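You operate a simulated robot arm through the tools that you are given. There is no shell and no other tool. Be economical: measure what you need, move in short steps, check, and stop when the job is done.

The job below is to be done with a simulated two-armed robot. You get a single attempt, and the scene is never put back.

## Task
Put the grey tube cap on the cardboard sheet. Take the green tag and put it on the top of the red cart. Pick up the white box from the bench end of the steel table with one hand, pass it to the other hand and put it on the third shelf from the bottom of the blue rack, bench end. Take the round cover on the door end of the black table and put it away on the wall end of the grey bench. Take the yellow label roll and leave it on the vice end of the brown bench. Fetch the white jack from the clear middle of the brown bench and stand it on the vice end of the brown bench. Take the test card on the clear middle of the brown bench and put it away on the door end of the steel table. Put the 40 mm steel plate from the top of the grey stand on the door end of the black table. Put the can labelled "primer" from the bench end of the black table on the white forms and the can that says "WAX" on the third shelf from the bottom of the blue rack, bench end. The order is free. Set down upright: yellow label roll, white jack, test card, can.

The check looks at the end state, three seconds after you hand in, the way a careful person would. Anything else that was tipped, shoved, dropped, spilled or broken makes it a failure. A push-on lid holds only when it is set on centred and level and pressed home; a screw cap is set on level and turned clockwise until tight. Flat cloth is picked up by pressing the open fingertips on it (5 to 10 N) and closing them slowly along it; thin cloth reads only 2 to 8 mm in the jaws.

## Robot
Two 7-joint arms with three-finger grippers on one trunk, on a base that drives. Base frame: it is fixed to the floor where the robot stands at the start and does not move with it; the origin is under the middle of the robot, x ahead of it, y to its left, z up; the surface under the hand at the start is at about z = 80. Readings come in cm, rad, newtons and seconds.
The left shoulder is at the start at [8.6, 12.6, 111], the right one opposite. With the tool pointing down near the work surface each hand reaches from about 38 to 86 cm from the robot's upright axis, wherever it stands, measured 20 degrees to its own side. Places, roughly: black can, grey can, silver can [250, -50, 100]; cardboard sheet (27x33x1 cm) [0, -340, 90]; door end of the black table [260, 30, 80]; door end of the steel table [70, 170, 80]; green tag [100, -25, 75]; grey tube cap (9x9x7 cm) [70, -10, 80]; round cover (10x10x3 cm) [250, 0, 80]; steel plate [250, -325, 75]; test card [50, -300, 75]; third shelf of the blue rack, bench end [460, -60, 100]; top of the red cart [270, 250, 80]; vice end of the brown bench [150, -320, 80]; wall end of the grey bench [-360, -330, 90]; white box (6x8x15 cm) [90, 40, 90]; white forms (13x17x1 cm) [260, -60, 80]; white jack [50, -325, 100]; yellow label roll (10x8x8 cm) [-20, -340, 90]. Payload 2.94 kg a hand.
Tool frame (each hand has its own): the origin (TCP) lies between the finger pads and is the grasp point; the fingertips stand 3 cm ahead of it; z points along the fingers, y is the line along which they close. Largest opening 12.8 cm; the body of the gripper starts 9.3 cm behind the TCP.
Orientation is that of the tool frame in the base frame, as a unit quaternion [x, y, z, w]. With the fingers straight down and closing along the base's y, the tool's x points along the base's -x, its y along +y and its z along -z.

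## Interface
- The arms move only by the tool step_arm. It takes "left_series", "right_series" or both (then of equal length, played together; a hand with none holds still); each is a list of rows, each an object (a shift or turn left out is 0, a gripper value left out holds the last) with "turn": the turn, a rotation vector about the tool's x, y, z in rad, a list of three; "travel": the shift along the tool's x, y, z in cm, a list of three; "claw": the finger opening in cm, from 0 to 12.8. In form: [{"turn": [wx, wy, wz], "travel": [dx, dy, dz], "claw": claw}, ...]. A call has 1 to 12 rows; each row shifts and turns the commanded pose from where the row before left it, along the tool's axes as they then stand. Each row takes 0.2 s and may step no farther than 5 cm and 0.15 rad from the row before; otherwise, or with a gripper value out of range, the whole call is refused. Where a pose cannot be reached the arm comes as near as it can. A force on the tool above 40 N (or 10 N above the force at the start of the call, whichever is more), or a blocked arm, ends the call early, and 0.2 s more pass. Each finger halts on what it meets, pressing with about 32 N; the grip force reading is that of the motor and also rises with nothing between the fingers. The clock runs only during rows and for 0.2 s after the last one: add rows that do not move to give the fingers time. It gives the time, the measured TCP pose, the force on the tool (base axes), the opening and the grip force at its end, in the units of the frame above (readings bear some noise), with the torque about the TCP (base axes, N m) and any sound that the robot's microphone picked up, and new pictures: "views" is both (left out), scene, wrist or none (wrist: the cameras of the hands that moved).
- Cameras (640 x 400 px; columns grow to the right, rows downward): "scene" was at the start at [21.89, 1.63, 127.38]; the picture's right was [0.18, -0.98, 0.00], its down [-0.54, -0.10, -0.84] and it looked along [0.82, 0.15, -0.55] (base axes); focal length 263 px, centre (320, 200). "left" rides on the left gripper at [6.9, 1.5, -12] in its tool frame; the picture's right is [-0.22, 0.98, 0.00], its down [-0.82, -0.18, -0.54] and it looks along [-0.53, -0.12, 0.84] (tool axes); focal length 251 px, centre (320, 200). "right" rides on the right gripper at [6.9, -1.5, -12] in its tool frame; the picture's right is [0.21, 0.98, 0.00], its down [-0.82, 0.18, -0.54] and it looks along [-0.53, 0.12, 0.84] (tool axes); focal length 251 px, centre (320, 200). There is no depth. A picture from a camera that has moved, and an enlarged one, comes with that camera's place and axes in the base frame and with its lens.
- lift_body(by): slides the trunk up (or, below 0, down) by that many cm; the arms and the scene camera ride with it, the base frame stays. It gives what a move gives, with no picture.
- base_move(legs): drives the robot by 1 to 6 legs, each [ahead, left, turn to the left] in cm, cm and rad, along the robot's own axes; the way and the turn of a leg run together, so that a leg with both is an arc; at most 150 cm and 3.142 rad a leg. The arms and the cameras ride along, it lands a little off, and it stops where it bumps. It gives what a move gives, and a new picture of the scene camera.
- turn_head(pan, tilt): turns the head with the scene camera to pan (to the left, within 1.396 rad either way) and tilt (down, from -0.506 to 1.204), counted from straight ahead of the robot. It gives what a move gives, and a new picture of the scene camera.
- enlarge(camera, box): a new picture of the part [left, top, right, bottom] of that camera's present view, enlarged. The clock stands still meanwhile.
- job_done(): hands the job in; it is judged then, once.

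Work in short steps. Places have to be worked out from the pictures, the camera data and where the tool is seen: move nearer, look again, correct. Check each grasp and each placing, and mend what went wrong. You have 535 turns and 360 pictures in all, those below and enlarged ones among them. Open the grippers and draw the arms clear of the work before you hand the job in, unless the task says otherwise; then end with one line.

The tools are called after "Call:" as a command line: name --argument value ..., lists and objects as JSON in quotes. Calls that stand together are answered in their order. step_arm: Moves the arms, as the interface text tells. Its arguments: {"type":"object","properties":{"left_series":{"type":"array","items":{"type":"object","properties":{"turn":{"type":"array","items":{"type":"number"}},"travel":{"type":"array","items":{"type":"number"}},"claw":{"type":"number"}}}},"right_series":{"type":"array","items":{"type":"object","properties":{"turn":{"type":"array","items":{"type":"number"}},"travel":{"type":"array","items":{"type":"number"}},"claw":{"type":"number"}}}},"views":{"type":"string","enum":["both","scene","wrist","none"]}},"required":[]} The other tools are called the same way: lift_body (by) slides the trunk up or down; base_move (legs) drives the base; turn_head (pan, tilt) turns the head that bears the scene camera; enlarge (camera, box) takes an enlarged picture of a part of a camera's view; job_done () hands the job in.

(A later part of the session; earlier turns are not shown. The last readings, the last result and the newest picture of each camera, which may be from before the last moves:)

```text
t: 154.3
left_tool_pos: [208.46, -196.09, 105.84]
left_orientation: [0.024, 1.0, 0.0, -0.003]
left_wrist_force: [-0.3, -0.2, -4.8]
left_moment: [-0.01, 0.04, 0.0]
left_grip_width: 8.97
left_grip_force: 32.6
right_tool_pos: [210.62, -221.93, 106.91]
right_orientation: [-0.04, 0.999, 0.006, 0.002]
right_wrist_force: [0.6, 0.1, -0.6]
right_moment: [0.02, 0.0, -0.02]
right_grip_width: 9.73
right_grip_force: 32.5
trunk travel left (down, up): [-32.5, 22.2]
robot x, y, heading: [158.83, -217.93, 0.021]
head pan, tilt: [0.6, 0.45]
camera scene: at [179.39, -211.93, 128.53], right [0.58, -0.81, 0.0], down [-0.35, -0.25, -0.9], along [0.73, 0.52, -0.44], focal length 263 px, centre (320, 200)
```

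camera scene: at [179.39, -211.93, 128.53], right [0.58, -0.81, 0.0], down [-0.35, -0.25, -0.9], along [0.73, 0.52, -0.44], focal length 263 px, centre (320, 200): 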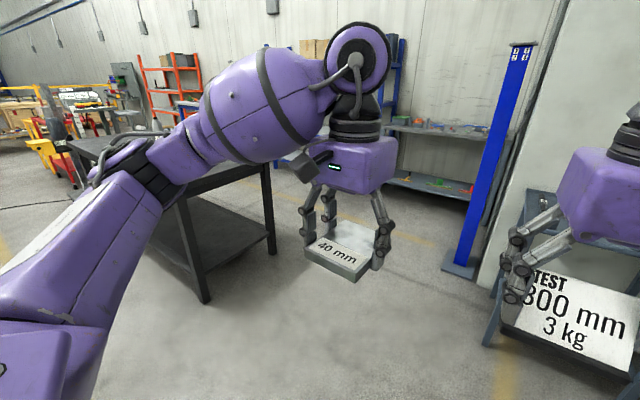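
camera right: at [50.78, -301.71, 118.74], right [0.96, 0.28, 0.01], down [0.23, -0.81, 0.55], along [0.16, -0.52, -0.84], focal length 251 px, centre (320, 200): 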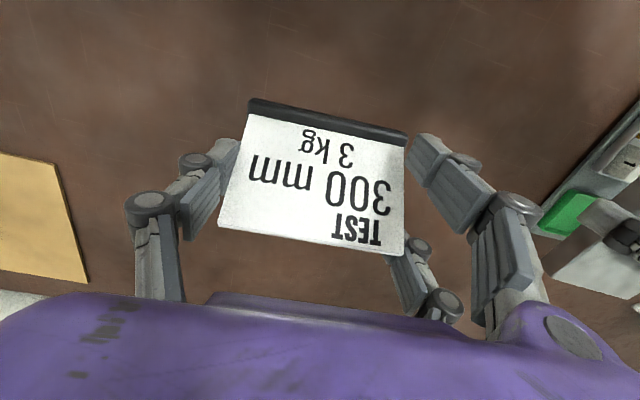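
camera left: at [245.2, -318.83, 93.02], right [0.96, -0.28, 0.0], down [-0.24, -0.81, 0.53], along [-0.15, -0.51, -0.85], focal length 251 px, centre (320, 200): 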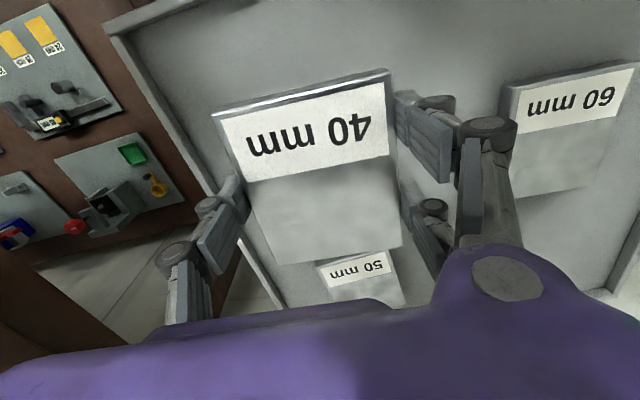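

The corridor is clear. I drive north (sideways left) along x≈160 to beside the black table's door end.

Call:
base_move --legs '[[0, 130, -0.022], [0, 118, 0]]'

Call:
turn_head --pan 0.0 --tilt 0.5

```text
t: 176.0
left_tool_pos: [207.37, 49.56, 105.8]
left_orientation: [0.034, 0.999, 0.001, -0.003]
left_wrist_force: [-0.1, -0.4, -4.2]
left_moment: [-0.01, 0.01, -0.03]
left_grip_width: 8.97
left_grip_force: 32.1
right_tool_pos: [208.88, 23.64, 106.86]
right_orientation: [-0.03, 1.0, 0.005, 0.002]
right_wrist_force: [0.9, -0.1, -0.9]
right_moment: [0.02, 0.0, 0.01]
right_grip_width: 9.68
right_grip_force: 31.9
trunk travel left (down, up): [-32.5, 22.2]
robot x, y, heading: [157.01, 29.18, 0.0]
head pan, tilt: [0.6, 0.45]
camera scene: at [177.91, 34.22, 128.53], right [0.57, -0.82, 0.0], down [-0.36, -0.25, -0.9], along [0.74, 0.51, -0.44], focal length 263 px, centre (320, 200)
```

scene: 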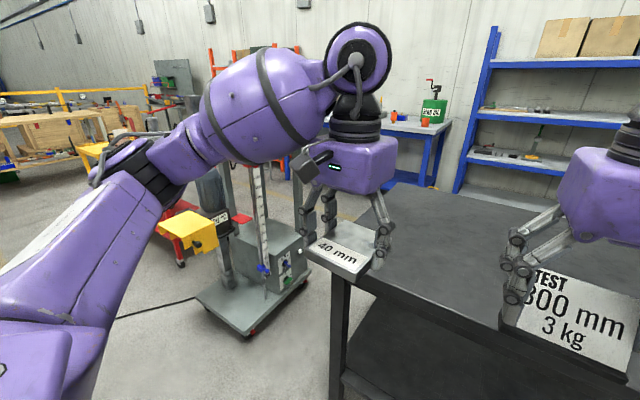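

```text
t: 177.0
left_tool_pos: [207.36, 49.44, 105.71]
left_orientation: [0.034, 0.999, 0.001, -0.004]
left_wrist_force: [0.0, -0.5, -5.6]
left_moment: [0.0, 0.04, -0.02]
left_grip_width: 8.98
left_grip_force: 32.5
right_tool_pos: [209.04, 23.53, 106.86]
right_orientation: [-0.03, 1.0, 0.005, 0.002]
right_wrist_force: [0.5, -0.4, 0.1]
right_moment: [0.05, -0.02, 0.02]
right_grip_width: 9.69
right_grip_force: 32.1
trunk travel left (down, up): [-32.5, 22.2]
robot x, y, heading: [157.34, 28.64, -0.0]
head pan, tilt: [0.0, 0.499]
camera scene: at [179.44, 29.04, 128.08], right [0.0, -1.0, 0.0], down [-0.48, 0.0, -0.88], along [0.88, 0.0, -0.48], focal length 263 px, centre (320, 200)
```

scene: 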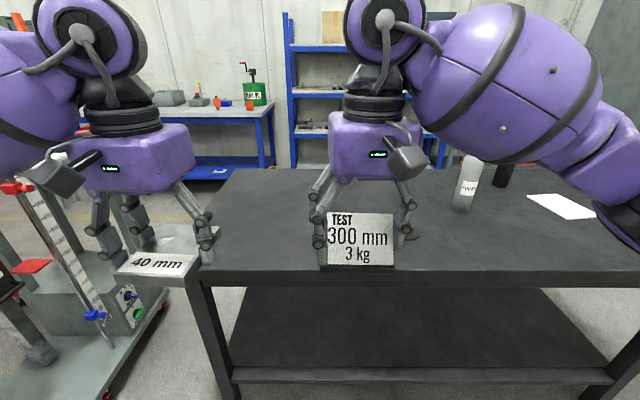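

The black table's front edge is at x≈228 and its door end at y≈63. I drive forward 36 cm and look.

Call:
base_move --legs '[[36, 0, 0]]'

Call:
step_arm --left_series '[{"travel": [0, -2, 2]}]' --views "wrist"

```text
t: 179.3
left_tool_pos: [243.23, 49.95, 105.74]
left_orientation: [0.03, 1.0, 0.001, -0.003]
left_wrist_force: [-0.3, -0.1, -4.6]
left_moment: [0.0, 0.0, -0.02]
left_grip_width: 8.98
left_grip_force: 31.6
right_tool_pos: [244.89, 24.28, 106.84]
right_orientation: [-0.033, 0.999, 0.006, 0.001]
right_wrist_force: [-0.7, 0.7, -1.0]
right_moment: [-0.01, 0.0, -0.04]
right_grip_width: 9.67
right_grip_force: 31.6
trunk travel left (down, up): [-32.5, 22.2]
robot x, y, heading: [193.19, 29.29, 0.01]
head pan, tilt: [0.0, 0.499]
camera scene: at [215.47, 29.41, 128.08], right [0.01, -1.0, 0.0], down [-0.48, 0.0, -0.88], along [0.88, 0.01, -0.48], focal length 263 px, centre (320, 200)
```

scene: 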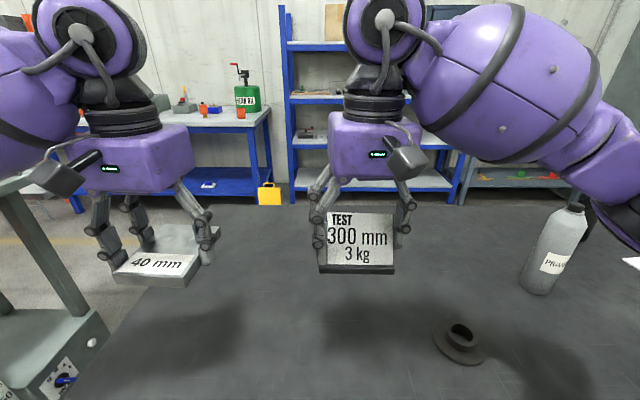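

```text
t: 179.7
left_tool_pos: [242.98, 48.07, 103.69]
left_orientation: [0.03, 1.0, 0.001, -0.004]
left_wrist_force: [-0.1, -0.3, -4.8]
left_moment: [0.03, 0.05, -0.01]
left_grip_width: 9.0
left_grip_force: 32.0
right_tool_pos: [244.93, 24.18, 106.86]
right_orientation: [-0.033, 0.999, 0.006, 0.001]
right_wrist_force: [0.5, -0.7, -1.9]
right_moment: [0.01, -0.02, 0.0]
right_grip_width: 9.71
right_grip_force: 32.2
trunk travel left (down, up): [-32.5, 22.2]
robot x, y, heading: [193.16, 29.12, 0.006]
head pan, tilt: [0.0, 0.499]
camera left: at [236.39, 49.97, 115.82], right [0.27, 0.96, 0.0], down [0.81, -0.23, 0.53], along [0.51, -0.14, -0.85], focal length 251 px, centre (320, 200)
```

left: 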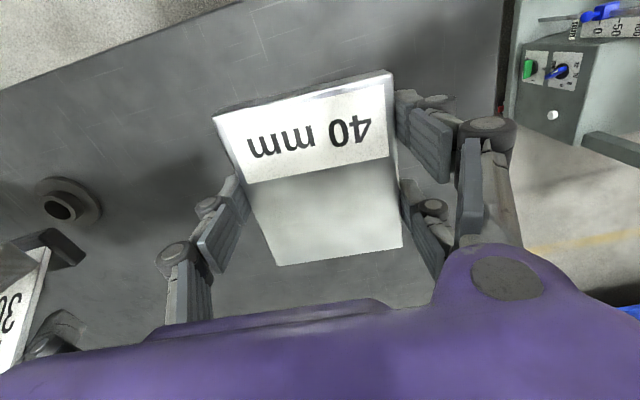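

Free space at the door end. I lower the plate there.

Call:
step_arm --left_series '[{"travel": [0, -3, 3.5]}, {"travel": [0, 0, 4.5]}, {"travel": [0, 0, 4.5]}, {"travel": [0, 0, 3.5]}, {}]' --views "scene"

Call:
step_arm --left_series '[{"travel": [0, 0, 1]}, {"travel": [0, 0, 0.7]}, {"travel": [0, 0, 0.5]}, {}]' --views "none"

```text
t: 180.9
left_tool_pos: [242.74, 45.07, 87.36]
left_orientation: [0.029, 1.0, 0.002, -0.004]
left_wrist_force: [-0.4, -0.5, -5.4]
left_moment: [0.01, 0.07, -0.01]
left_grip_width: 8.97
left_grip_force: 32.1
right_tool_pos: [244.86, 24.18, 106.99]
right_orientation: [-0.033, 0.999, 0.006, 0.003]
right_wrist_force: [0.7, 0.3, -0.5]
right_moment: [0.02, -0.03, -0.02]
right_grip_width: 9.71
right_grip_force: 31.8
trunk travel left (down, up): [-32.5, 22.2]
robot x, y, heading: [193.32, 29.47, 0.007]
head pan, tilt: [0.0, 0.499]
camera scene: at [215.43, 29.39, 128.09], right [0.01, -1.0, 0.0], down [-0.48, 0.0, -0.88], along [0.88, 0.01, -0.48], focal length 263 px, centre (320, 200)
```

scene: 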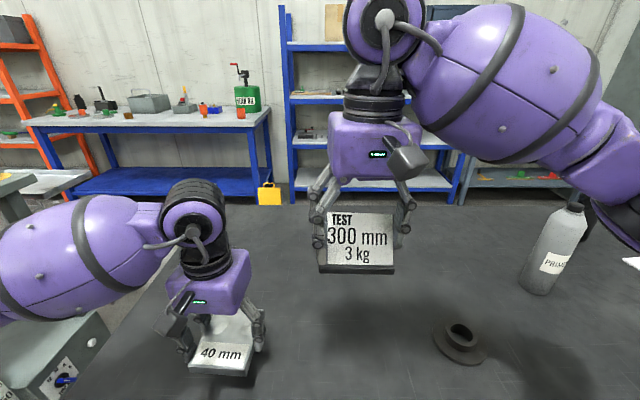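

```text
t: 181.9
left_tool_pos: [242.67, 45.17, 85.44]
left_orientation: [0.03, 1.0, 0.001, -0.003]
left_wrist_force: [-0.4, -0.5, -4.2]
left_moment: [0.02, 0.01, 0.0]
left_grip_width: 8.98
left_grip_force: 32.1
right_tool_pos: [244.89, 24.19, 106.85]
right_orientation: [-0.033, 0.999, 0.005, 0.003]
right_wrist_force: [-0.1, -0.9, -1.5]
right_moment: [0.02, -0.04, 0.02]
right_grip_width: 9.7
right_grip_force: 32.1
trunk travel left (down, up): [-32.5, 22.2]
robot x, y, heading: [193.06, 29.64, 0.008]
head pan, tilt: [0.0, 0.499]
```

Call:
step_arm --left_series '[{"travel": [0, 0, 0.6]}, {"travel": [0, 0, 0.6]}, {"travel": [0, 0, 0.5]}, {}]' --views "none"

Call:
step_arm --left_series '[{"travel": [0, 0, 0.5]}, {"travel": [0, 0, 0.4]}, {}]' --views "wrist"

```text
t: 182.9
left_tool_pos: [242.84, 45.05, 83.72]
left_orientation: [0.029, 1.0, 0.002, -0.003]
left_wrist_force: [-0.3, -0.1, -5.1]
left_moment: [-0.02, 0.04, -0.02]
left_grip_width: 8.97
left_grip_force: 31.9
right_tool_pos: [244.91, 24.13, 106.91]
right_orientation: [-0.033, 0.999, 0.006, 0.003]
right_wrist_force: [-0.2, 0.8, -1.5]
right_moment: [-0.01, 0.05, 0.04]
right_grip_width: 9.67
right_grip_force: 31.9
trunk travel left (down, up): [-32.5, 22.2]
robot x, y, heading: [193.46, 29.23, 0.013]
head pan, tilt: [0.0, 0.499]
```

```text
t: 183.7
left_tool_pos: [242.78, 45.15, 83.03]
left_orientation: [0.029, 1.0, 0.001, -0.004]
left_wrist_force: [0.1, -0.5, -4.4]
left_moment: [-0.01, 0.03, 0.04]
left_grip_width: 9.0
left_grip_force: 32.3
right_tool_pos: [244.85, 24.18, 106.91]
right_orientation: [-0.034, 0.999, 0.006, 0.003]
right_wrist_force: [-1.1, 0.2, -1.4]
right_moment: [0.0, -0.02, 0.04]
right_grip_width: 9.68
right_grip_force: 32.1
trunk travel left (down, up): [-32.5, 22.2]
robot x, y, heading: [193.06, 28.99, 0.011]
head pan, tilt: [0.0, 0.499]
camera left: at [236.12, 47.15, 95.03], right [0.27, 0.96, 0.0], down [0.81, -0.23, 0.53], along [0.51, -0.15, -0.85], focal length 251 px, centre (320, 200)
```

left: 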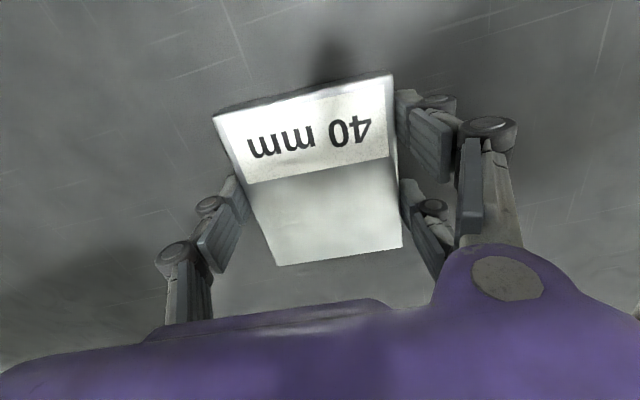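

Still no contact; I go on in small steps.

Call:
step_arm --left_series '[{"travel": [0, 0, 0.5]}, {"travel": [0, 0, 0.5]}, {"travel": [0, 0, 0.4]}, {"travel": [0, 0, 0.3]}, {}]' --views "none"

```text
t: 184.5
left_tool_pos: [242.99, 45.12, 82.36]
left_orientation: [0.031, 1.0, 0.0, 0.001]
left_wrist_force: [-9.3, -0.4, 16.2]
left_moment: [0.63, 0.3, 0.18]
left_grip_width: 9.01
left_grip_force: 31.9
right_tool_pos: [244.79, 24.23, 106.88]
right_orientation: [-0.033, 0.999, 0.005, 0.004]
right_wrist_force: [0.0, -0.3, -1.0]
right_moment: [0.02, 0.0, 0.01]
right_grip_width: 9.65
right_grip_force: 31.9
trunk travel left (down, up): [-32.5, 22.2]
robot x, y, heading: [193.13, 29.03, 0.009]
head pan, tilt: [0.0, 0.499]
stopped in row 3 (left hand): the force on the tool passed its limit at 47 N (the readings are from after the stop); the commanded pose is now the measured one
```

Contact. I release and rise.

Call:
step_arm --left_series '[{"travel": [0, 0, -0.2], "claw": 10}, {"claw": 11.5}, {}, {"travel": [0, 0, -2]}, {"travel": [0, 0, -4.5]}, {"travel": [0, 0, -4.5]}, {"travel": [0, 0, -4.5]}, {"travel": [0, 0, -4.5]}, {}]'

```text
t: 186.5
left_tool_pos: [242.97, 44.95, 102.49]
left_orientation: [0.029, 1.0, 0.0, 0.001]
left_wrist_force: [0.4, 0.9, 0.0]
left_moment: [-0.02, 0.01, 0.0]
left_grip_width: 11.49
left_grip_force: 0.0
right_tool_pos: [244.94, 24.28, 106.85]
right_orientation: [-0.034, 0.999, 0.005, 0.003]
right_wrist_force: [-0.6, 0.2, 0.1]
right_moment: [0.02, -0.01, -0.01]
right_grip_width: 9.66
right_grip_force: 31.7
trunk travel left (down, up): [-32.5, 22.2]
robot x, y, heading: [193.53, 29.31, 0.007]
head pan, tilt: [0.0, 0.499]
camera scene: at [215.45, 29.44, 128.08], right [0.01, -1.0, 0.0], down [-0.48, -0.01, -0.88], along [0.88, 0.01, -0.48], focal length 263 px, centre (320, 200)
camera left: at [236.2, 47.0, 114.44], right [0.27, 0.96, 0.0], down [0.81, -0.23, 0.54], along [0.52, -0.15, -0.84], focal length 251 px, centre (320, 200)
```

scene: 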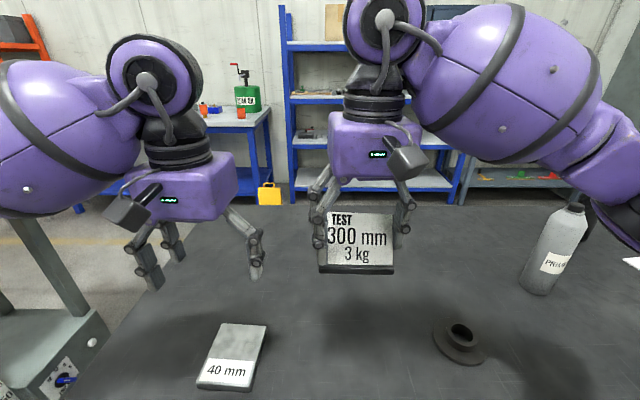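
left: 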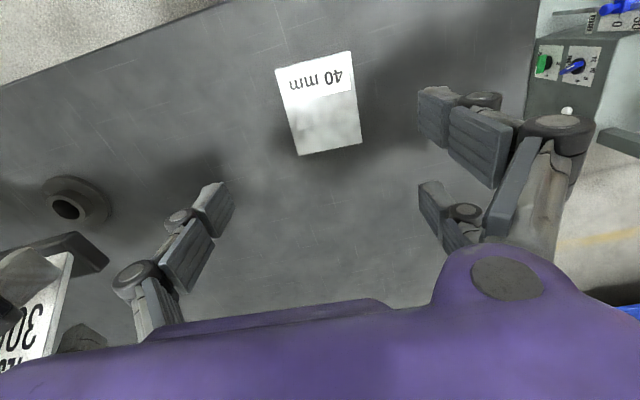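

Plate is placed. Now the tag: I raise the trunk, back off, turn around to face the green table and shift toward the tag.

Call:
lift_body --by 10

Call:
base_move --legs '[[-30, 0, 0], [0, 0, 1.57], [0, 0, 1.57], [0, 42, 0]]'

```text
t: 187.9
left_tool_pos: [243.07, 45.15, 112.34]
left_orientation: [0.029, 1.0, 0.0, 0.001]
left_wrist_force: [-0.5, -0.5, 0.2]
left_moment: [0.0, -0.04, 0.06]
left_grip_width: 11.49
left_grip_force: 0.1
right_tool_pos: [244.94, 24.3, 116.78]
right_orientation: [-0.033, 0.999, 0.006, 0.001]
right_wrist_force: [-0.6, 0.3, -1.3]
right_moment: [-0.01, 0.01, -0.01]
right_grip_width: 9.64
right_grip_force: 31.8
trunk travel left (down, up): [-42.5, 12.2]
robot x, y, heading: [193.47, 28.95, 0.01]
head pan, tilt: [0.0, 0.499]
```

```text
t: 201.4
left_tool_pos: [112.34, -28.33, 112.41]
left_orientation: [0.999, -0.042, -0.001, -0.001]
left_wrist_force: [0.2, 0.2, 0.1]
left_moment: [-0.01, -0.04, -0.02]
left_grip_width: 11.5
left_grip_force: 0.1
right_tool_pos: [110.91, -7.39, 116.85]
right_orientation: [1.0, 0.02, -0.003, 0.005]
right_wrist_force: [0.0, 0.7, -1.4]
right_moment: [0.02, 0.03, 0.04]
right_grip_width: 9.61
right_grip_force: 31.8
trunk travel left (down, up): [-42.5, 12.2]
robot x, y, heading: [162.33, -13.75, 3.125]
head pan, tilt: [0.0, 0.499]
camera scene: at [143.31, -13.38, 138.32], right [0.02, 1.0, 0.0], down [0.48, -0.01, -0.88], along [-0.88, 0.01, -0.48], focal length 263 px, centre (320, 200)
```

scene: 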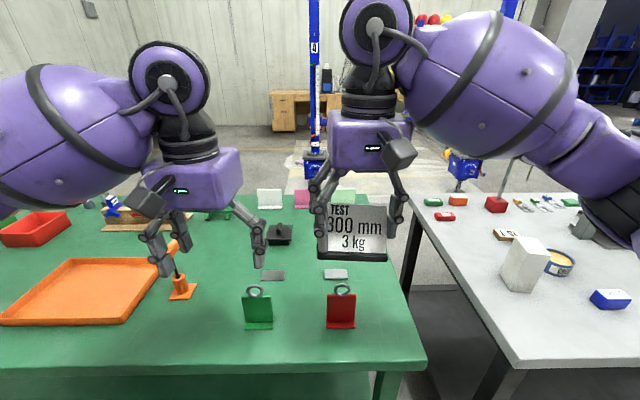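

The green tag is at about (101, -28), panel edges along y. I bring the left hand over it.

Call:
step_arm --left_series '[{"turn": [0, 0, -0.064], "travel": [-4, 0, 2]}, {"travel": [-4, 0, 3]}, {"travel": [-2.5, 0, 3]}, {"travel": [0, 0, 3]}, {}]'

```text
t: 202.6
left_tool_pos: [101.77, -27.89, 101.34]
left_orientation: [1.0, -0.011, -0.002, 0.0]
left_wrist_force: [0.4, 0.2, 0.0]
left_moment: [-0.01, 0.0, -0.01]
left_grip_width: 11.48
left_grip_force: 0.1
right_tool_pos: [110.87, -7.38, 116.82]
right_orientation: [1.0, 0.021, -0.002, 0.005]
right_wrist_force: [-0.4, 0.3, -1.0]
right_moment: [-0.03, 0.01, 0.0]
right_grip_width: 9.63
right_grip_force: 32.0
trunk travel left (down, up): [-42.5, 12.2]
robot x, y, heading: [162.62, -13.72, 3.126]
head pan, tilt: [0.0, 0.499]
camera scene: at [143.33, -13.36, 138.33], right [0.02, 1.0, 0.0], down [0.48, -0.01, -0.88], along [-0.88, 0.01, -0.48], focal length 263 px, centre (320, 200)
camera left: at [108.67, -29.42, 113.26], right [-0.24, -0.97, 0.0], down [-0.82, 0.2, 0.54], along [-0.53, 0.13, -0.84], focal length 251 px, centre (320, 200)
```

scene: 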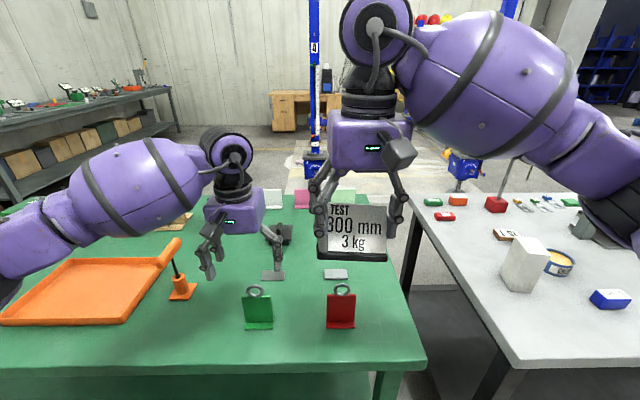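
left: 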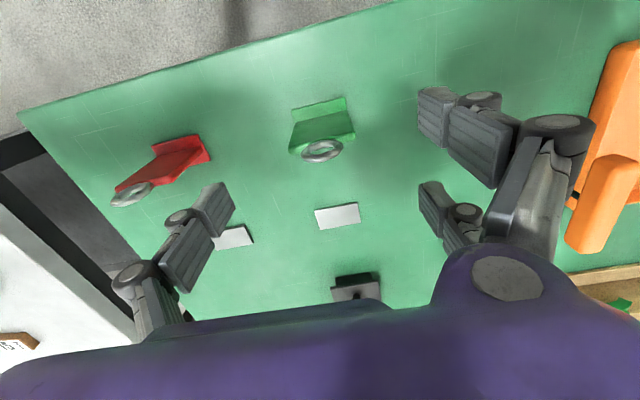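

Tag ring at (100.4, -27.3, 92), panel about 7 cm wide. I centre and descend to grip the panel's side edges.

Call:
step_arm --left_series '[{"travel": [-1.1, -0.6, 3]}, {"travel": [0, 0, 4]}, {"travel": [0, 0, 3]}, {}]' --views "wrist"

```text
t: 203.6
left_tool_pos: [100.64, -27.26, 91.36]
left_orientation: [1.0, -0.011, -0.001, 0.0]
left_wrist_force: [-0.2, 0.1, 0.2]
left_moment: [0.03, -0.03, -0.01]
left_grip_width: 11.51
left_grip_force: 0.1
right_tool_pos: [110.9, -7.43, 116.87]
right_orientation: [1.0, 0.021, -0.003, 0.006]
right_wrist_force: [0.1, 0.0, -0.8]
right_moment: [0.02, 0.03, -0.02]
right_grip_width: 9.61
right_grip_force: 32.4
trunk travel left (down, up): [-42.5, 12.2]
robot x, y, heading: [162.55, -13.75, 3.127]
head pan, tilt: [0.0, 0.499]
camera left: at [107.53, -28.8, 103.25], right [-0.24, -0.97, 0.0], down [-0.82, 0.2, 0.54], along [-0.53, 0.13, -0.84], focal length 251 px, centre (320, 200)
```

left: 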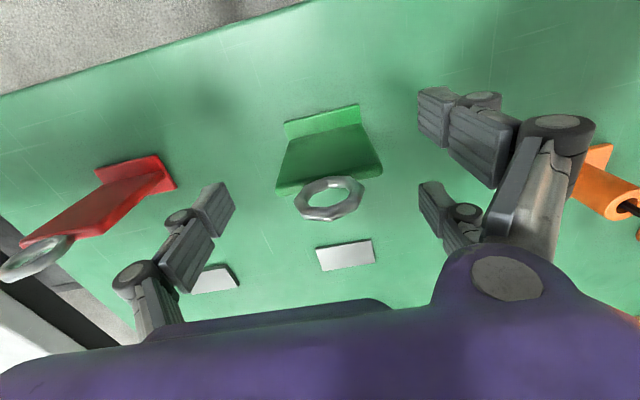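

Call:
step_arm --left_series '[{"travel": [0, 0.4, 2.5]}, {"travel": [0, 0, 2]}, {"travel": [0, 0, 0.8]}, {"claw": 9.5}, {"claw": 8}, {"claw": 6.5}, {"claw": 6}, {}]'

```text
t: 205.4
left_tool_pos: [100.69, -27.51, 86.08]
left_orientation: [1.0, -0.011, -0.001, 0.0]
left_wrist_force: [0.7, 0.5, -0.2]
left_moment: [0.0, -0.01, 0.05]
left_grip_width: 6.02
left_grip_force: 0.2
right_tool_pos: [110.8, -7.36, 116.87]
right_orientation: [1.0, 0.02, -0.002, 0.006]
right_wrist_force: [-0.9, -0.8, -0.9]
right_moment: [0.04, -0.01, 0.02]
right_grip_width: 9.59
right_grip_force: 32.2
trunk travel left (down, up): [-42.5, 12.2]
robot x, y, heading: [162.71, -13.88, 3.121]
head pan, tilt: [0.0, 0.499]
camera scene: at [143.31, -13.37, 138.32], right [0.02, 1.0, 0.0], down [0.48, -0.01, -0.88], along [-0.88, 0.01, -0.48], focal length 263 px, centre (320, 200)
camera left: at [107.61, -29.2, 98.07], right [-0.24, -0.97, 0.0], down [-0.82, 0.2, 0.54], along [-0.53, 0.13, -0.84], focal length 251 px, centre (320, 200)
```

scene: 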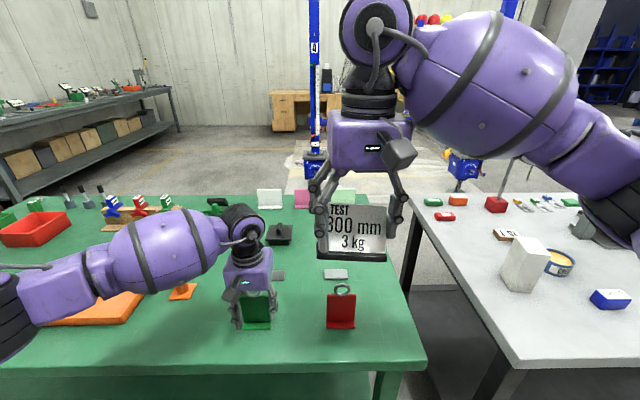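
left: 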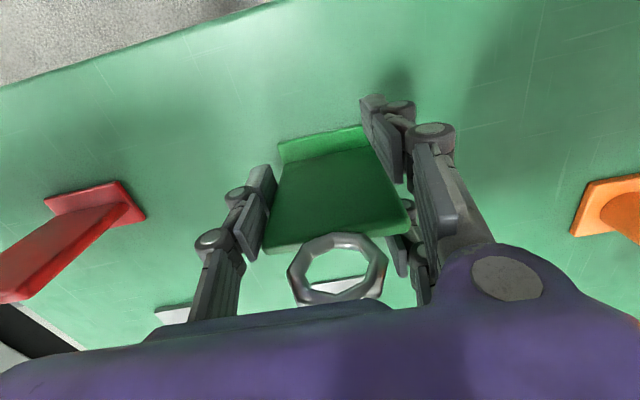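

Call:
step_arm --left_series '[{"claw": 5}, {"claw": 4}, {"claw": 3}, {}]' --views "wrist"

```text
t: 206.4
left_tool_pos: [100.75, -27.67, 86.09]
left_orientation: [1.0, -0.011, -0.001, 0.0]
left_wrist_force: [-0.2, 0.0, -0.5]
left_moment: [-0.03, 0.0, -0.01]
left_grip_width: 3.01
left_grip_force: 0.4
right_tool_pos: [110.95, -7.43, 116.9]
right_orientation: [1.0, 0.021, -0.003, 0.006]
right_wrist_force: [0.3, -0.7, -1.2]
right_moment: [0.01, -0.03, 0.0]
right_grip_width: 9.59
right_grip_force: 32.0
trunk travel left (down, up): [-42.5, 12.2]
robot x, y, heading: [162.6, -13.67, 3.124]
head pan, tilt: [0.0, 0.499]
camera left: at [107.61, -29.21, 98.07], right [-0.24, -0.97, 0.0], down [-0.82, 0.2, 0.54], along [-0.53, 0.13, -0.84], focal length 251 px, centre (320, 200)
```

left: 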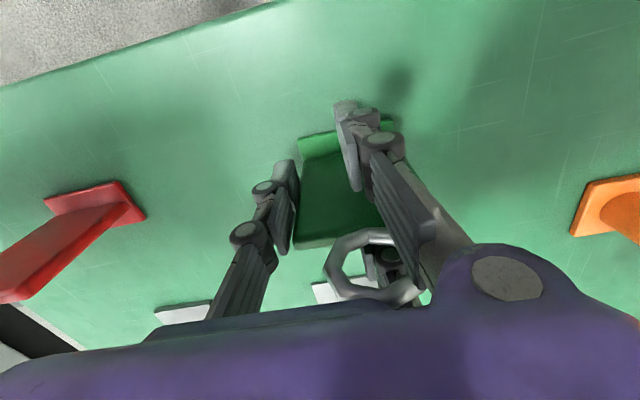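

The right finger slipped past the panel face instead of its edge. I reopen and re-measure.

Call:
step_arm --left_series '[{"claw": 6}, {"claw": 9}, {"claw": 11.5}, {}]' --views "wrist"

Call:
enlarge --camera "scene" --box '[200, 200, 360, 340]'

```text
t: 207.4
left_tool_pos: [100.69, -27.64, 86.13]
left_orientation: [1.0, -0.011, -0.001, 0.0]
left_wrist_force: [0.1, -0.4, 0.8]
left_moment: [-0.05, -0.03, -0.03]
left_grip_width: 11.49
left_grip_force: 0.1
right_tool_pos: [110.93, -7.45, 116.87]
right_orientation: [1.0, 0.021, -0.002, 0.005]
right_wrist_force: [0.0, 0.1, -1.7]
right_moment: [-0.01, 0.02, 0.01]
right_grip_width: 9.56
right_grip_force: 32.3
trunk travel left (down, up): [-42.5, 12.2]
robot x, y, heading: [162.51, -13.87, 3.127]
head pan, tilt: [0.0, 0.499]
camera left: at [107.61, -29.21, 98.07], right [-0.24, -0.97, 0.0], down [-0.82, 0.2, 0.54], along [-0.53, 0.13, -0.84], focal length 251 px, centre (320, 200)
```

left: 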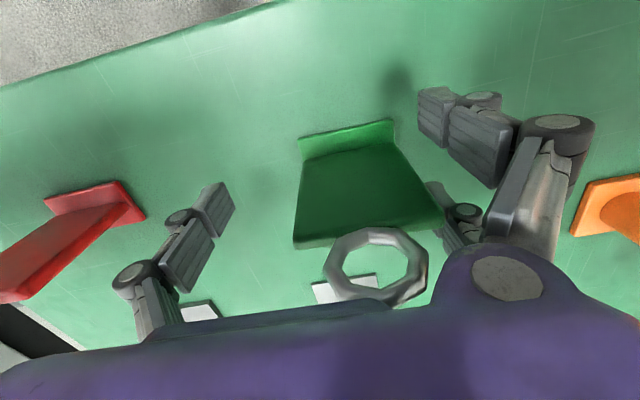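

```text
2.86 times, centred on (280, 270) of scene
camera zoom: at [143.31, -13.38, 138.32], right [0.02, 1.0, 0.0], down [0.48, -0.01, -0.88], along [-0.88, 0.01, -0.48], focal length 751 px, centre (434, 0)
```

zoom: 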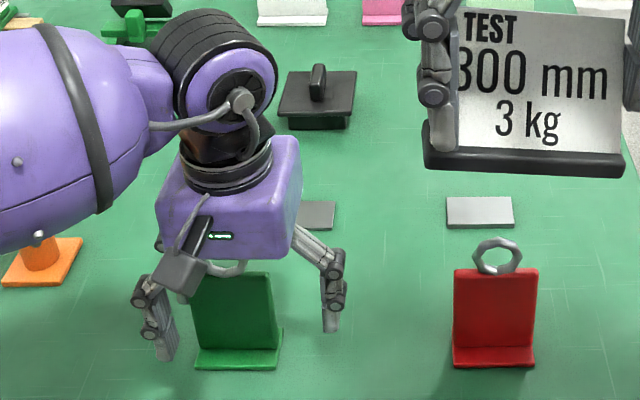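

The panel stands slightly further (toward -x) and has shifted to y≈-29.6. I recentre 2 cm sideways, 1.2 cm deeper, and close again.

Call:
step_arm --left_series '[{"travel": [0, 1.9, 0]}, {"travel": [-1.2, 0, 0]}, {"claw": 9.5}, {"claw": 8}, {"claw": 7}, {"claw": 6}, {}]' --views "wrist"

```text
t: 209.0
left_tool_pos: [99.56, -29.45, 86.14]
left_orientation: [1.0, -0.012, 0.0, 0.0]
left_wrist_force: [-0.5, 0.1, 0.0]
left_moment: [-0.01, 0.02, 0.0]
left_grip_width: 6.02
left_grip_force: 0.5
right_tool_pos: [110.92, -7.37, 116.82]
right_orientation: [1.0, 0.02, -0.001, 0.005]
right_wrist_force: [0.4, -0.1, -0.8]
right_moment: [0.03, 0.03, 0.02]
right_grip_width: 9.57
right_grip_force: 32.4
trunk travel left (down, up): [-42.5, 12.2]
robot x, y, heading: [162.94, -13.7, 3.13]
head pan, tilt: [0.0, 0.499]
camera left: at [106.34, -30.97, 98.02], right [-0.24, -0.97, 0.0], down [-0.82, 0.2, 0.54], along [-0.53, 0.13, -0.84], focal length 251 px, centre (320, 200)
```

left: 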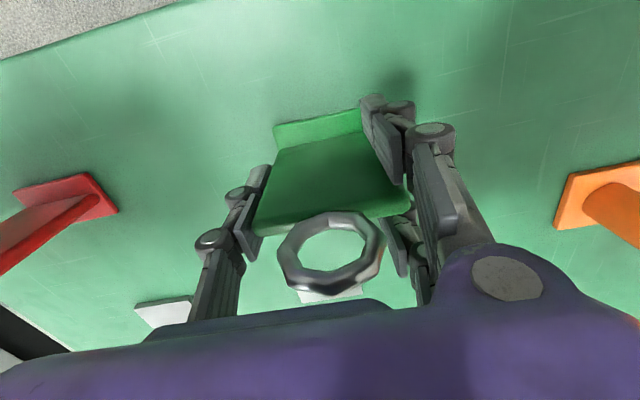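

Call:
step_arm --left_series '[{"claw": 5.5}, {"claw": 5}, {}]' --views "wrist"

```text
t: 209.8
left_tool_pos: [99.37, -29.32, 86.08]
left_orientation: [1.0, -0.01, -0.001, 0.001]
left_wrist_force: [-0.7, -0.1, -0.1]
left_moment: [-0.01, 0.03, 0.01]
left_grip_width: 5.02
left_grip_force: 0.2
right_tool_pos: [110.93, -7.46, 116.89]
right_orientation: [1.0, 0.02, -0.002, 0.005]
right_wrist_force: [-0.9, -0.7, -0.4]
right_moment: [0.01, 0.0, 0.0]
right_grip_width: 9.58
right_grip_force: 32.6
trunk travel left (down, up): [-42.5, 12.2]
robot x, y, heading: [162.7, -13.57, 3.122]
head pan, tilt: [0.0, 0.499]
camera left: at [106.34, -30.98, 98.02], right [-0.24, -0.97, 0.0], down [-0.82, 0.2, 0.54], along [-0.53, 0.13, -0.84], focal length 251 px, centre (320, 200)
```

left: 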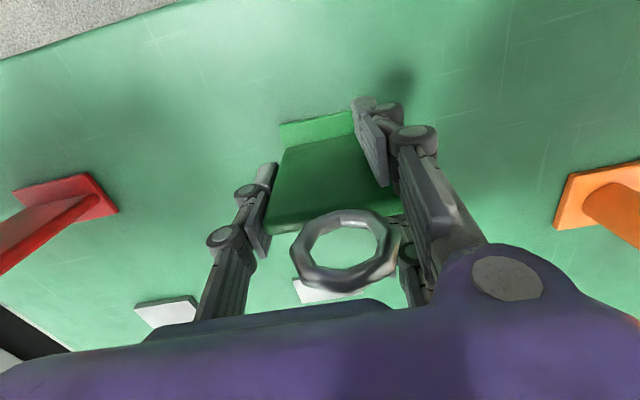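

The gripper's one-against-two prongs let the thin panel edge slip between. I'll pinch the panel across its thickness instead: open, rise, and turn the hand 90°.

Call:
step_arm --left_series '[{"claw": 8}, {"claw": 11.5}, {"travel": [0, 0, -4]}, {"travel": [0, 0, -4.5]}, {"travel": [0, 0, -4.5]}, {"turn": [0, 0, -0.14]}, {"turn": [0, 0, -0.14]}, {"turn": [0, 0, -0.14]}, {"turn": [0, 0, -0.14]}, {"turn": [0, 0, -0.14]}, {"turn": [0, 0, -0.14]}, {}]' --views "none"

Call:
step_arm --left_series '[{"turn": [0, 0, -0.14], "claw": 6}, {"turn": [0, 0, -0.14]}, {"turn": [0, 0, -0.14]}, {"turn": [0, 0, -0.14]}, {"turn": [0, 0, -0.14]}, {}]'

```text
t: 212.4
left_tool_pos: [99.4, -29.43, 99.13]
left_orientation: [0.917, 0.399, -0.001, 0.0]
left_wrist_force: [-0.4, 0.5, -0.3]
left_moment: [0.0, 0.0, 0.0]
left_grip_width: 11.5
left_grip_force: 0.0
right_tool_pos: [110.91, -7.41, 116.86]
right_orientation: [1.0, 0.02, -0.002, 0.005]
right_wrist_force: [-0.1, 0.9, -1.8]
right_moment: [0.02, 0.02, 0.0]
right_grip_width: 9.53
right_grip_force: 32.2
trunk travel left (down, up): [-42.5, 12.2]
robot x, y, heading: [162.29, -13.65, 3.128]
head pan, tilt: [0.0, 0.499]
```

```text
t: 213.8
left_tool_pos: [99.53, -29.49, 99.14]
left_orientation: [0.724, 0.689, 0.0, -0.001]
left_wrist_force: [0.3, 0.2, 0.4]
left_moment: [0.01, -0.03, -0.01]
left_grip_width: 6.01
left_grip_force: 0.0
right_tool_pos: [110.93, -7.37, 116.83]
right_orientation: [1.0, 0.02, -0.003, 0.005]
right_wrist_force: [0.4, -0.5, -1.1]
right_moment: [0.01, 0.03, 0.02]
right_grip_width: 9.54
right_grip_force: 32.4
trunk travel left (down, up): [-42.5, 12.2]
robot x, y, heading: [162.41, -13.74, 3.13]
head pan, tilt: [0.0, 0.499]
camera scene: at [143.31, -13.38, 138.32], right [0.02, 1.0, 0.0], down [0.48, -0.01, -0.88], along [-0.88, 0.01, -0.48], focal length 263 px, centre (320, 200)
camera left: at [101.39, -22.6, 111.04], right [0.96, -0.26, 0.0], down [-0.22, -0.81, 0.54], along [-0.14, -0.52, -0.84], focal length 251 px, centre (320, 200)
```

scene: 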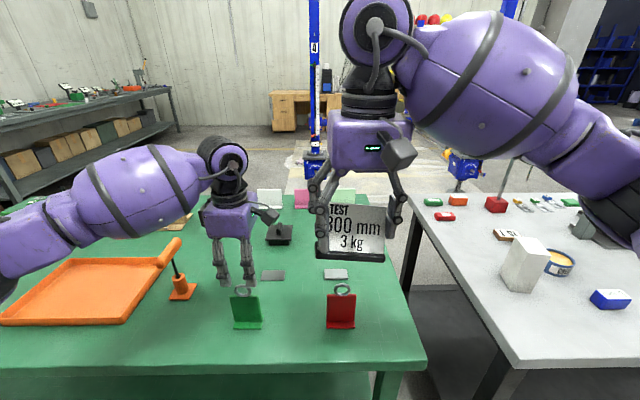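
left: 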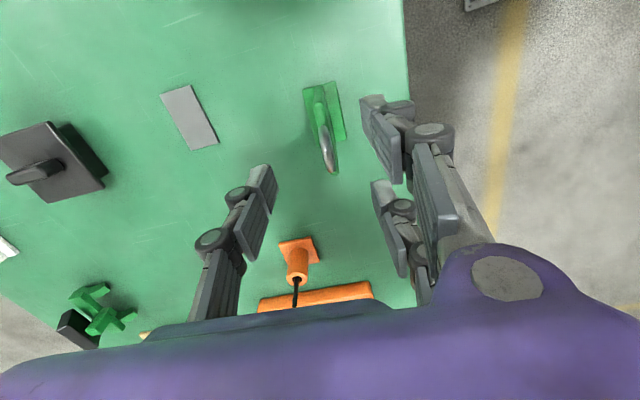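

Tag now at about (100.2, -30.3). I centre over it and descend, then close across the thickness.

Call:
step_arm --left_series '[{"travel": [-0.8, 0.7, 3]}, {"travel": [0, 0, 4]}, {"travel": [0, 0, 4]}, {"travel": [0, 0, 2]}, {}]' --views "wrist"

```text
t: 215.0
left_tool_pos: [100.1, -30.38, 85.96]
left_orientation: [0.725, 0.689, 0.0, -0.002]
left_wrist_force: [0.5, 0.2, 0.4]
left_moment: [-0.02, -0.01, -0.01]
left_grip_width: 5.99
left_grip_force: 0.1
right_tool_pos: [110.98, -7.32, 116.86]
right_orientation: [1.0, 0.02, -0.002, 0.006]
right_wrist_force: [0.2, 0.4, -0.6]
right_moment: [-0.01, 0.02, 0.0]
right_grip_width: 9.5
right_grip_force: 31.7
trunk travel left (down, up): [-42.5, 12.2]
robot x, y, heading: [162.33, -14.09, 3.127]
head pan, tilt: [0.0, 0.499]
camera left: at [102.08, -23.38, 97.97], right [0.96, -0.27, 0.0], down [-0.22, -0.81, 0.54], along [-0.15, -0.52, -0.84], focal length 251 px, centre (320, 200)
```

left: 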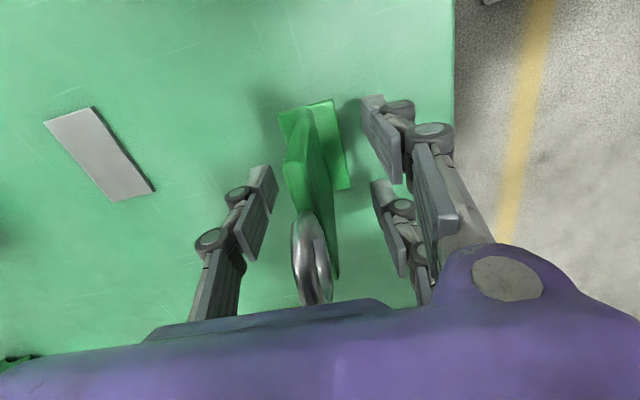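

Call:
step_arm --left_series '[{"claw": 4}, {"claw": 2.5}, {"claw": 1}, {"claw": 0.2}, {}, {}]' --views "wrist"

```text
t: 216.4
left_tool_pos: [100.03, -30.21, 85.95]
left_orientation: [0.725, 0.688, -0.001, 0.0]
left_wrist_force: [-0.1, -0.3, -0.3]
left_moment: [0.03, 0.01, 0.01]
left_grip_width: 0.9
left_grip_force: 32.1
right_tool_pos: [110.85, -7.33, 117.0]
right_orientation: [1.0, 0.02, -0.003, 0.005]
right_wrist_force: [-0.2, -0.1, -0.3]
right_moment: [0.03, 0.0, 0.02]
right_grip_width: 9.51
right_grip_force: 32.1
trunk travel left (down, up): [-42.5, 12.2]
robot x, y, heading: [162.5, -13.86, 3.125]
head pan, tilt: [0.0, 0.499]
camera left: at [102.09, -23.37, 97.97], right [0.96, -0.27, 0.0], down [-0.22, -0.81, 0.54], along [-0.15, -0.52, -0.84], focal length 251 px, centre (320, 200)
```

left: 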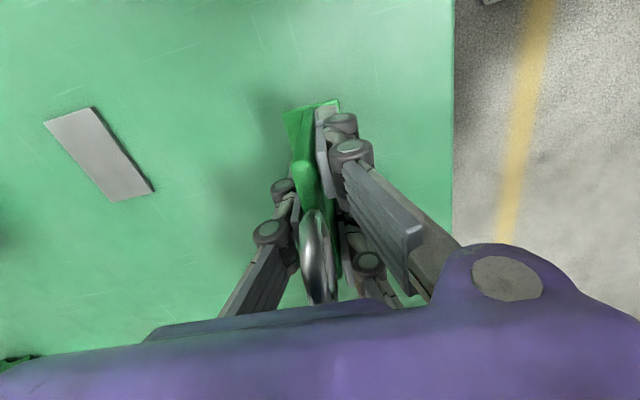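

Gripped at 0.9 cm. I lift.

Call:
step_arm --left_series '[{"travel": [0, 0, -2]}, {"travel": [0, 0, -4.5]}, {"travel": [0, 0, -4.5]}, {"travel": [0, 0, -4.5]}, {"travel": [0, 0, -4.5]}, {}]'

```text
t: 217.8
left_tool_pos: [100.09, -30.41, 106.05]
left_orientation: [0.725, 0.689, -0.001, -0.002]
left_wrist_force: [-0.1, 0.5, -0.5]
left_moment: [0.02, 0.0, 0.02]
left_grip_width: 0.92
left_grip_force: 32.7
right_tool_pos: [110.82, -7.48, 117.01]
right_orientation: [1.0, 0.02, -0.003, 0.005]
right_wrist_force: [0.4, -0.1, -0.8]
right_moment: [0.01, -0.02, 0.0]
right_grip_width: 9.48
right_grip_force: 31.7
trunk travel left (down, up): [-42.5, 12.2]
robot x, y, heading: [162.31, -13.6, 3.123]
head pan, tilt: [0.0, 0.499]
camera scene: at [143.27, -13.41, 138.31], right [0.02, 1.0, 0.0], down [0.48, -0.01, -0.88], along [-0.88, 0.01, -0.48], focal length 263 px, centre (320, 200)
camera left: at [101.87, -23.52, 118.03], right [0.96, -0.27, 0.0], down [-0.22, -0.81, 0.54], along [-0.14, -0.52, -0.84], focal length 251 px, centre (320, 200)
```

scene: 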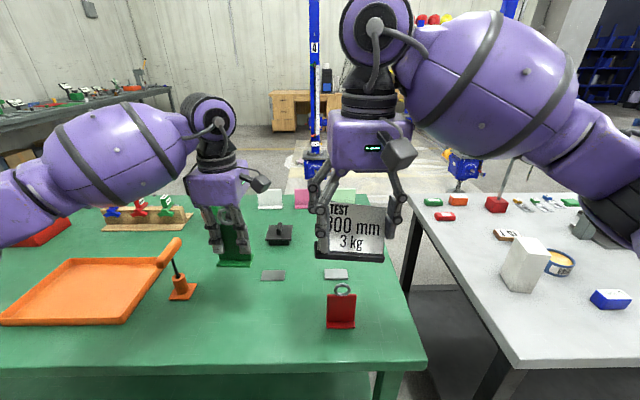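
left: 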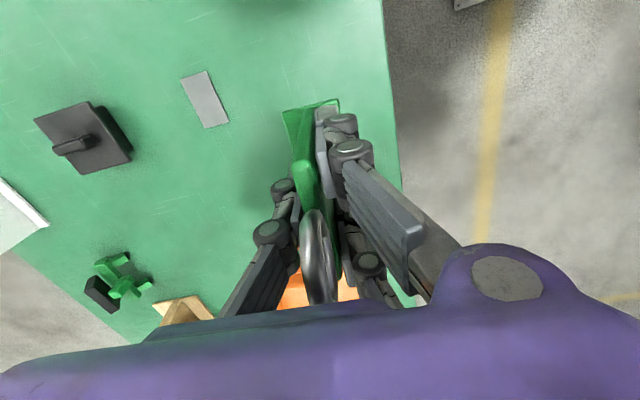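

The right grip width creeps down (9.8→9.48), so I check the card in the right hand.

Call:
step_arm --right_series '[{}]' --views "wrist"

```text
t: 218.2
left_tool_pos: [99.95, -30.39, 106.09]
left_orientation: [0.725, 0.688, -0.001, -0.001]
left_wrist_force: [0.1, 0.9, -1.5]
left_moment: [0.0, -0.04, 0.02]
left_grip_width: 0.89
left_grip_force: 31.8
right_tool_pos: [110.85, -7.21, 116.76]
right_orientation: [1.0, 0.02, -0.002, 0.005]
right_wrist_force: [-0.5, 0.2, 0.1]
right_moment: [0.02, 0.01, 0.0]
right_grip_width: 9.54
right_grip_force: 31.7
trunk travel left (down, up): [-42.5, 12.2]
robot x, y, heading: [162.59, -13.4, 3.129]
head pan, tilt: [0.0, 0.499]
camera right: at [117.78, -5.35, 128.75], right [0.25, -0.97, 0.01], down [-0.81, -0.21, 0.55], along [-0.53, -0.15, -0.84], focal length 251 px, centre (320, 200)
```

right: 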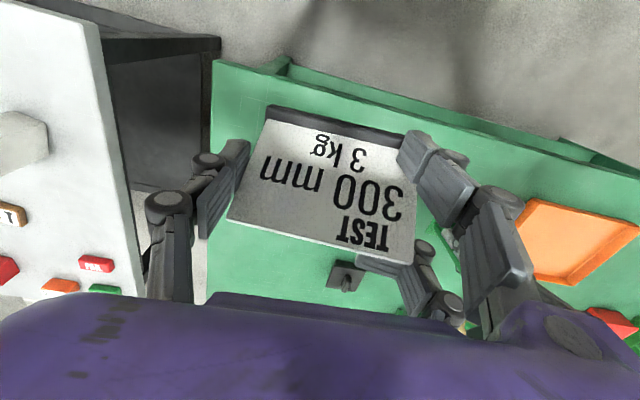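

The card has yawed slightly in the grip but is secure; I'll place it next. I draw the left hand in, turn to face north (+y) and look along the corridor.

Call:
step_arm --left_series '[{"travel": [0, 4.5, -3]}, {"travel": [0, 4.5, -3]}, {}]' --views "none"

Call:
base_move --legs '[[0, 0, -1.556]]'

```text
refused: row 1 steps farther than a row can; nothing moved
```

```text
t: 222.3
left_tool_pos: [144.16, 48.39, 106.02]
left_orientation: [1.0, -0.013, -0.001, -0.001]
left_wrist_force: [-0.5, -0.5, -0.8]
left_moment: [0.01, 0.02, 0.01]
left_grip_width: 0.9
left_grip_force: 31.6
right_tool_pos: [167.47, 38.07, 116.81]
right_orientation: [0.73, -0.684, -0.005, 0.002]
right_wrist_force: [0.0, 0.3, -1.6]
right_moment: [0.01, -0.02, 0.04]
right_grip_width: 9.47
right_grip_force: 32.3
trunk travel left (down, up): [-42.5, 12.2]
robot x, y, heading: [162.65, -13.74, 1.584]
head pan, tilt: [0.0, 0.499]
camera scene: at [162.43, 5.62, 138.32], right [1.0, 0.01, 0.0], down [0.0, -0.48, -0.88], along [-0.01, 0.88, -0.48], focal length 263 px, centre (320, 200)
```

scene: 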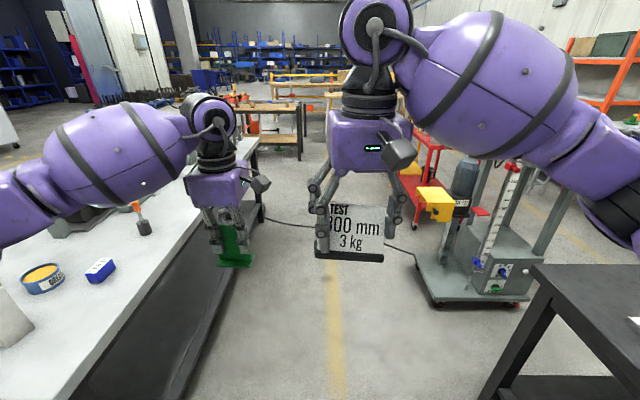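

The corridor north is clear. I drive to y≈165 and turn to face the steel table's door end.

Call:
base_move --legs '[[90, 0, -0.013], [88, 0, 0], [0, 0, 1.57]]'

```text
t: 235.4
left_tool_pos: [101.14, 148.03, 106.11]
left_orientation: [0.71, 0.704, -0.001, -0.001]
left_wrist_force: [-0.3, 0.7, 0.3]
left_moment: [0.03, 0.0, 0.03]
left_grip_width: 0.9
left_grip_force: 32.0
right_tool_pos: [111.05, 171.57, 116.88]
right_orientation: [0.999, 0.042, -0.003, 0.005]
right_wrist_force: [-0.7, -0.2, -0.6]
right_moment: [0.0, 0.02, 0.02]
right_grip_width: 9.34
right_grip_force: 32.0
trunk travel left (down, up): [-42.5, 12.2]
robot x, y, heading: [163.15, 167.13, -3.111]
head pan, tilt: [0.0, 0.499]
camera scene: at [143.68, 167.01, 138.32], right [-0.03, 1.0, 0.0], down [0.48, 0.01, -0.88], along [-0.88, -0.02, -0.48], focal length 263 px, centre (320, 200)
```

scene: 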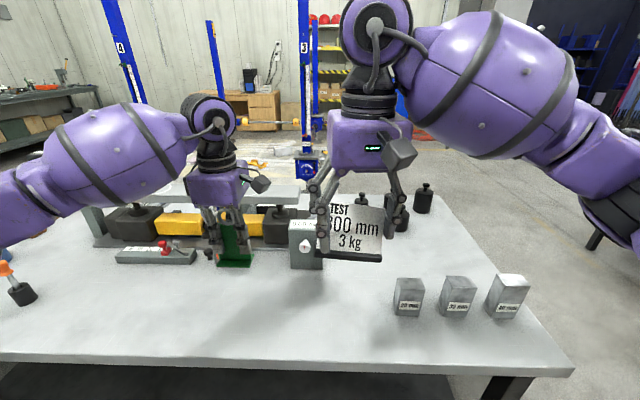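

Free spot at the front of the door end near (97, 170). I roll forward 13 cm and view.

Call:
base_move --legs '[[13, 0, -0.03]]'

Call:
step_arm --right_series '[{"travel": [0, 0, 4]}, {"travel": [0, 0, 4]}, {"travel": [0, 0, 4]}, {}]'

```text
t: 236.7
left_tool_pos: [87.76, 149.82, 106.2]
left_orientation: [0.72, 0.694, -0.002, -0.001]
left_wrist_force: [0.0, -0.2, -1.0]
left_moment: [-0.02, 0.0, 0.01]
left_grip_width: 0.92
left_grip_force: 31.9
right_tool_pos: [98.38, 172.89, 116.88]
right_orientation: [1.0, 0.028, -0.003, 0.004]
right_wrist_force: [0.7, -0.3, -0.9]
right_moment: [0.01, 0.06, -0.02]
right_grip_width: 9.3
right_grip_force: 32.4
trunk travel left (down, up): [-42.5, 12.2]
robot x, y, heading: [149.97, 167.33, 3.143]
head pan, tilt: [0.0, 0.499]
camera scene: at [130.87, 167.37, 138.34], right [0.0, 1.0, 0.0], down [0.48, 0.0, -0.88], along [-0.88, 0.0, -0.48], focal length 263 px, centre (320, 200)
```

scene: 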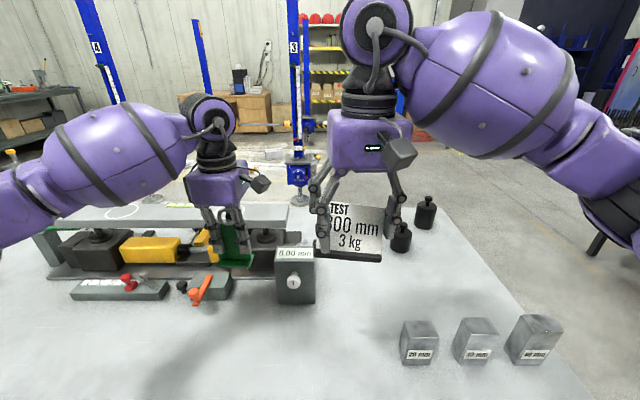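

```text
t: 237.7
left_tool_pos: [87.68, 149.54, 106.12]
left_orientation: [0.72, 0.694, -0.002, -0.001]
left_wrist_force: [0.9, -0.8, -1.7]
left_moment: [0.01, 0.03, 0.0]
left_grip_width: 0.94
left_grip_force: 32.5
right_tool_pos: [98.32, 172.78, 104.7]
right_orientation: [1.0, 0.028, -0.003, 0.005]
right_wrist_force: [0.3, -0.2, -0.2]
right_moment: [0.02, 0.0, -0.03]
right_grip_width: 9.3
right_grip_force: 31.9
trunk travel left (down, up): [-42.5, 12.2]
robot x, y, heading: [150.02, 167.27, 3.138]
head pan, tilt: [0.0, 0.499]
camera scene: at [130.82, 167.35, 138.33], right [0.0, 1.0, 0.0], down [0.48, 0.0, -0.88], along [-0.88, 0.0, -0.48], focal length 263 px, centre (320, 200)
camera right: at [105.22, 174.99, 116.58], right [0.27, -0.96, 0.01], down [-0.81, -0.22, 0.55], along [-0.52, -0.16, -0.84], focal length 251 px, centre (320, 200)
```

scene: 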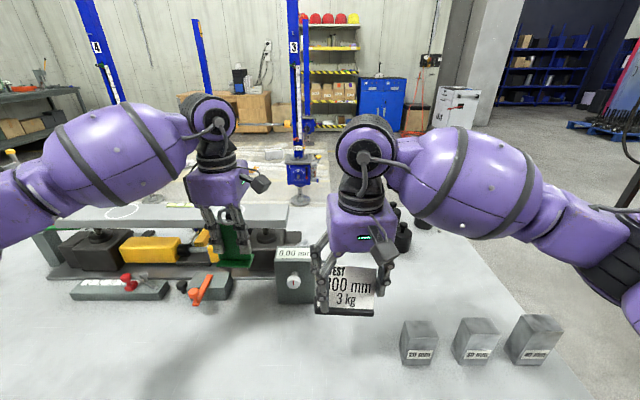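
right: 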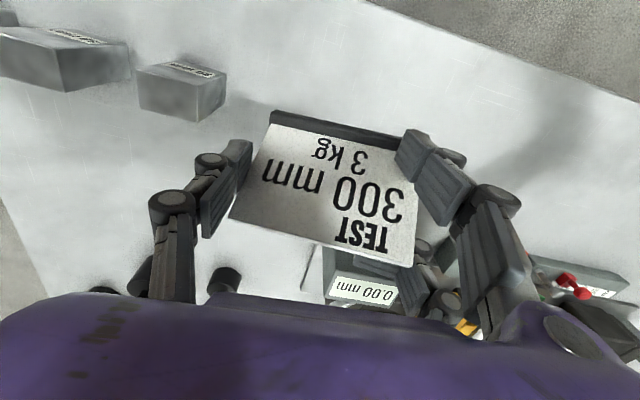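

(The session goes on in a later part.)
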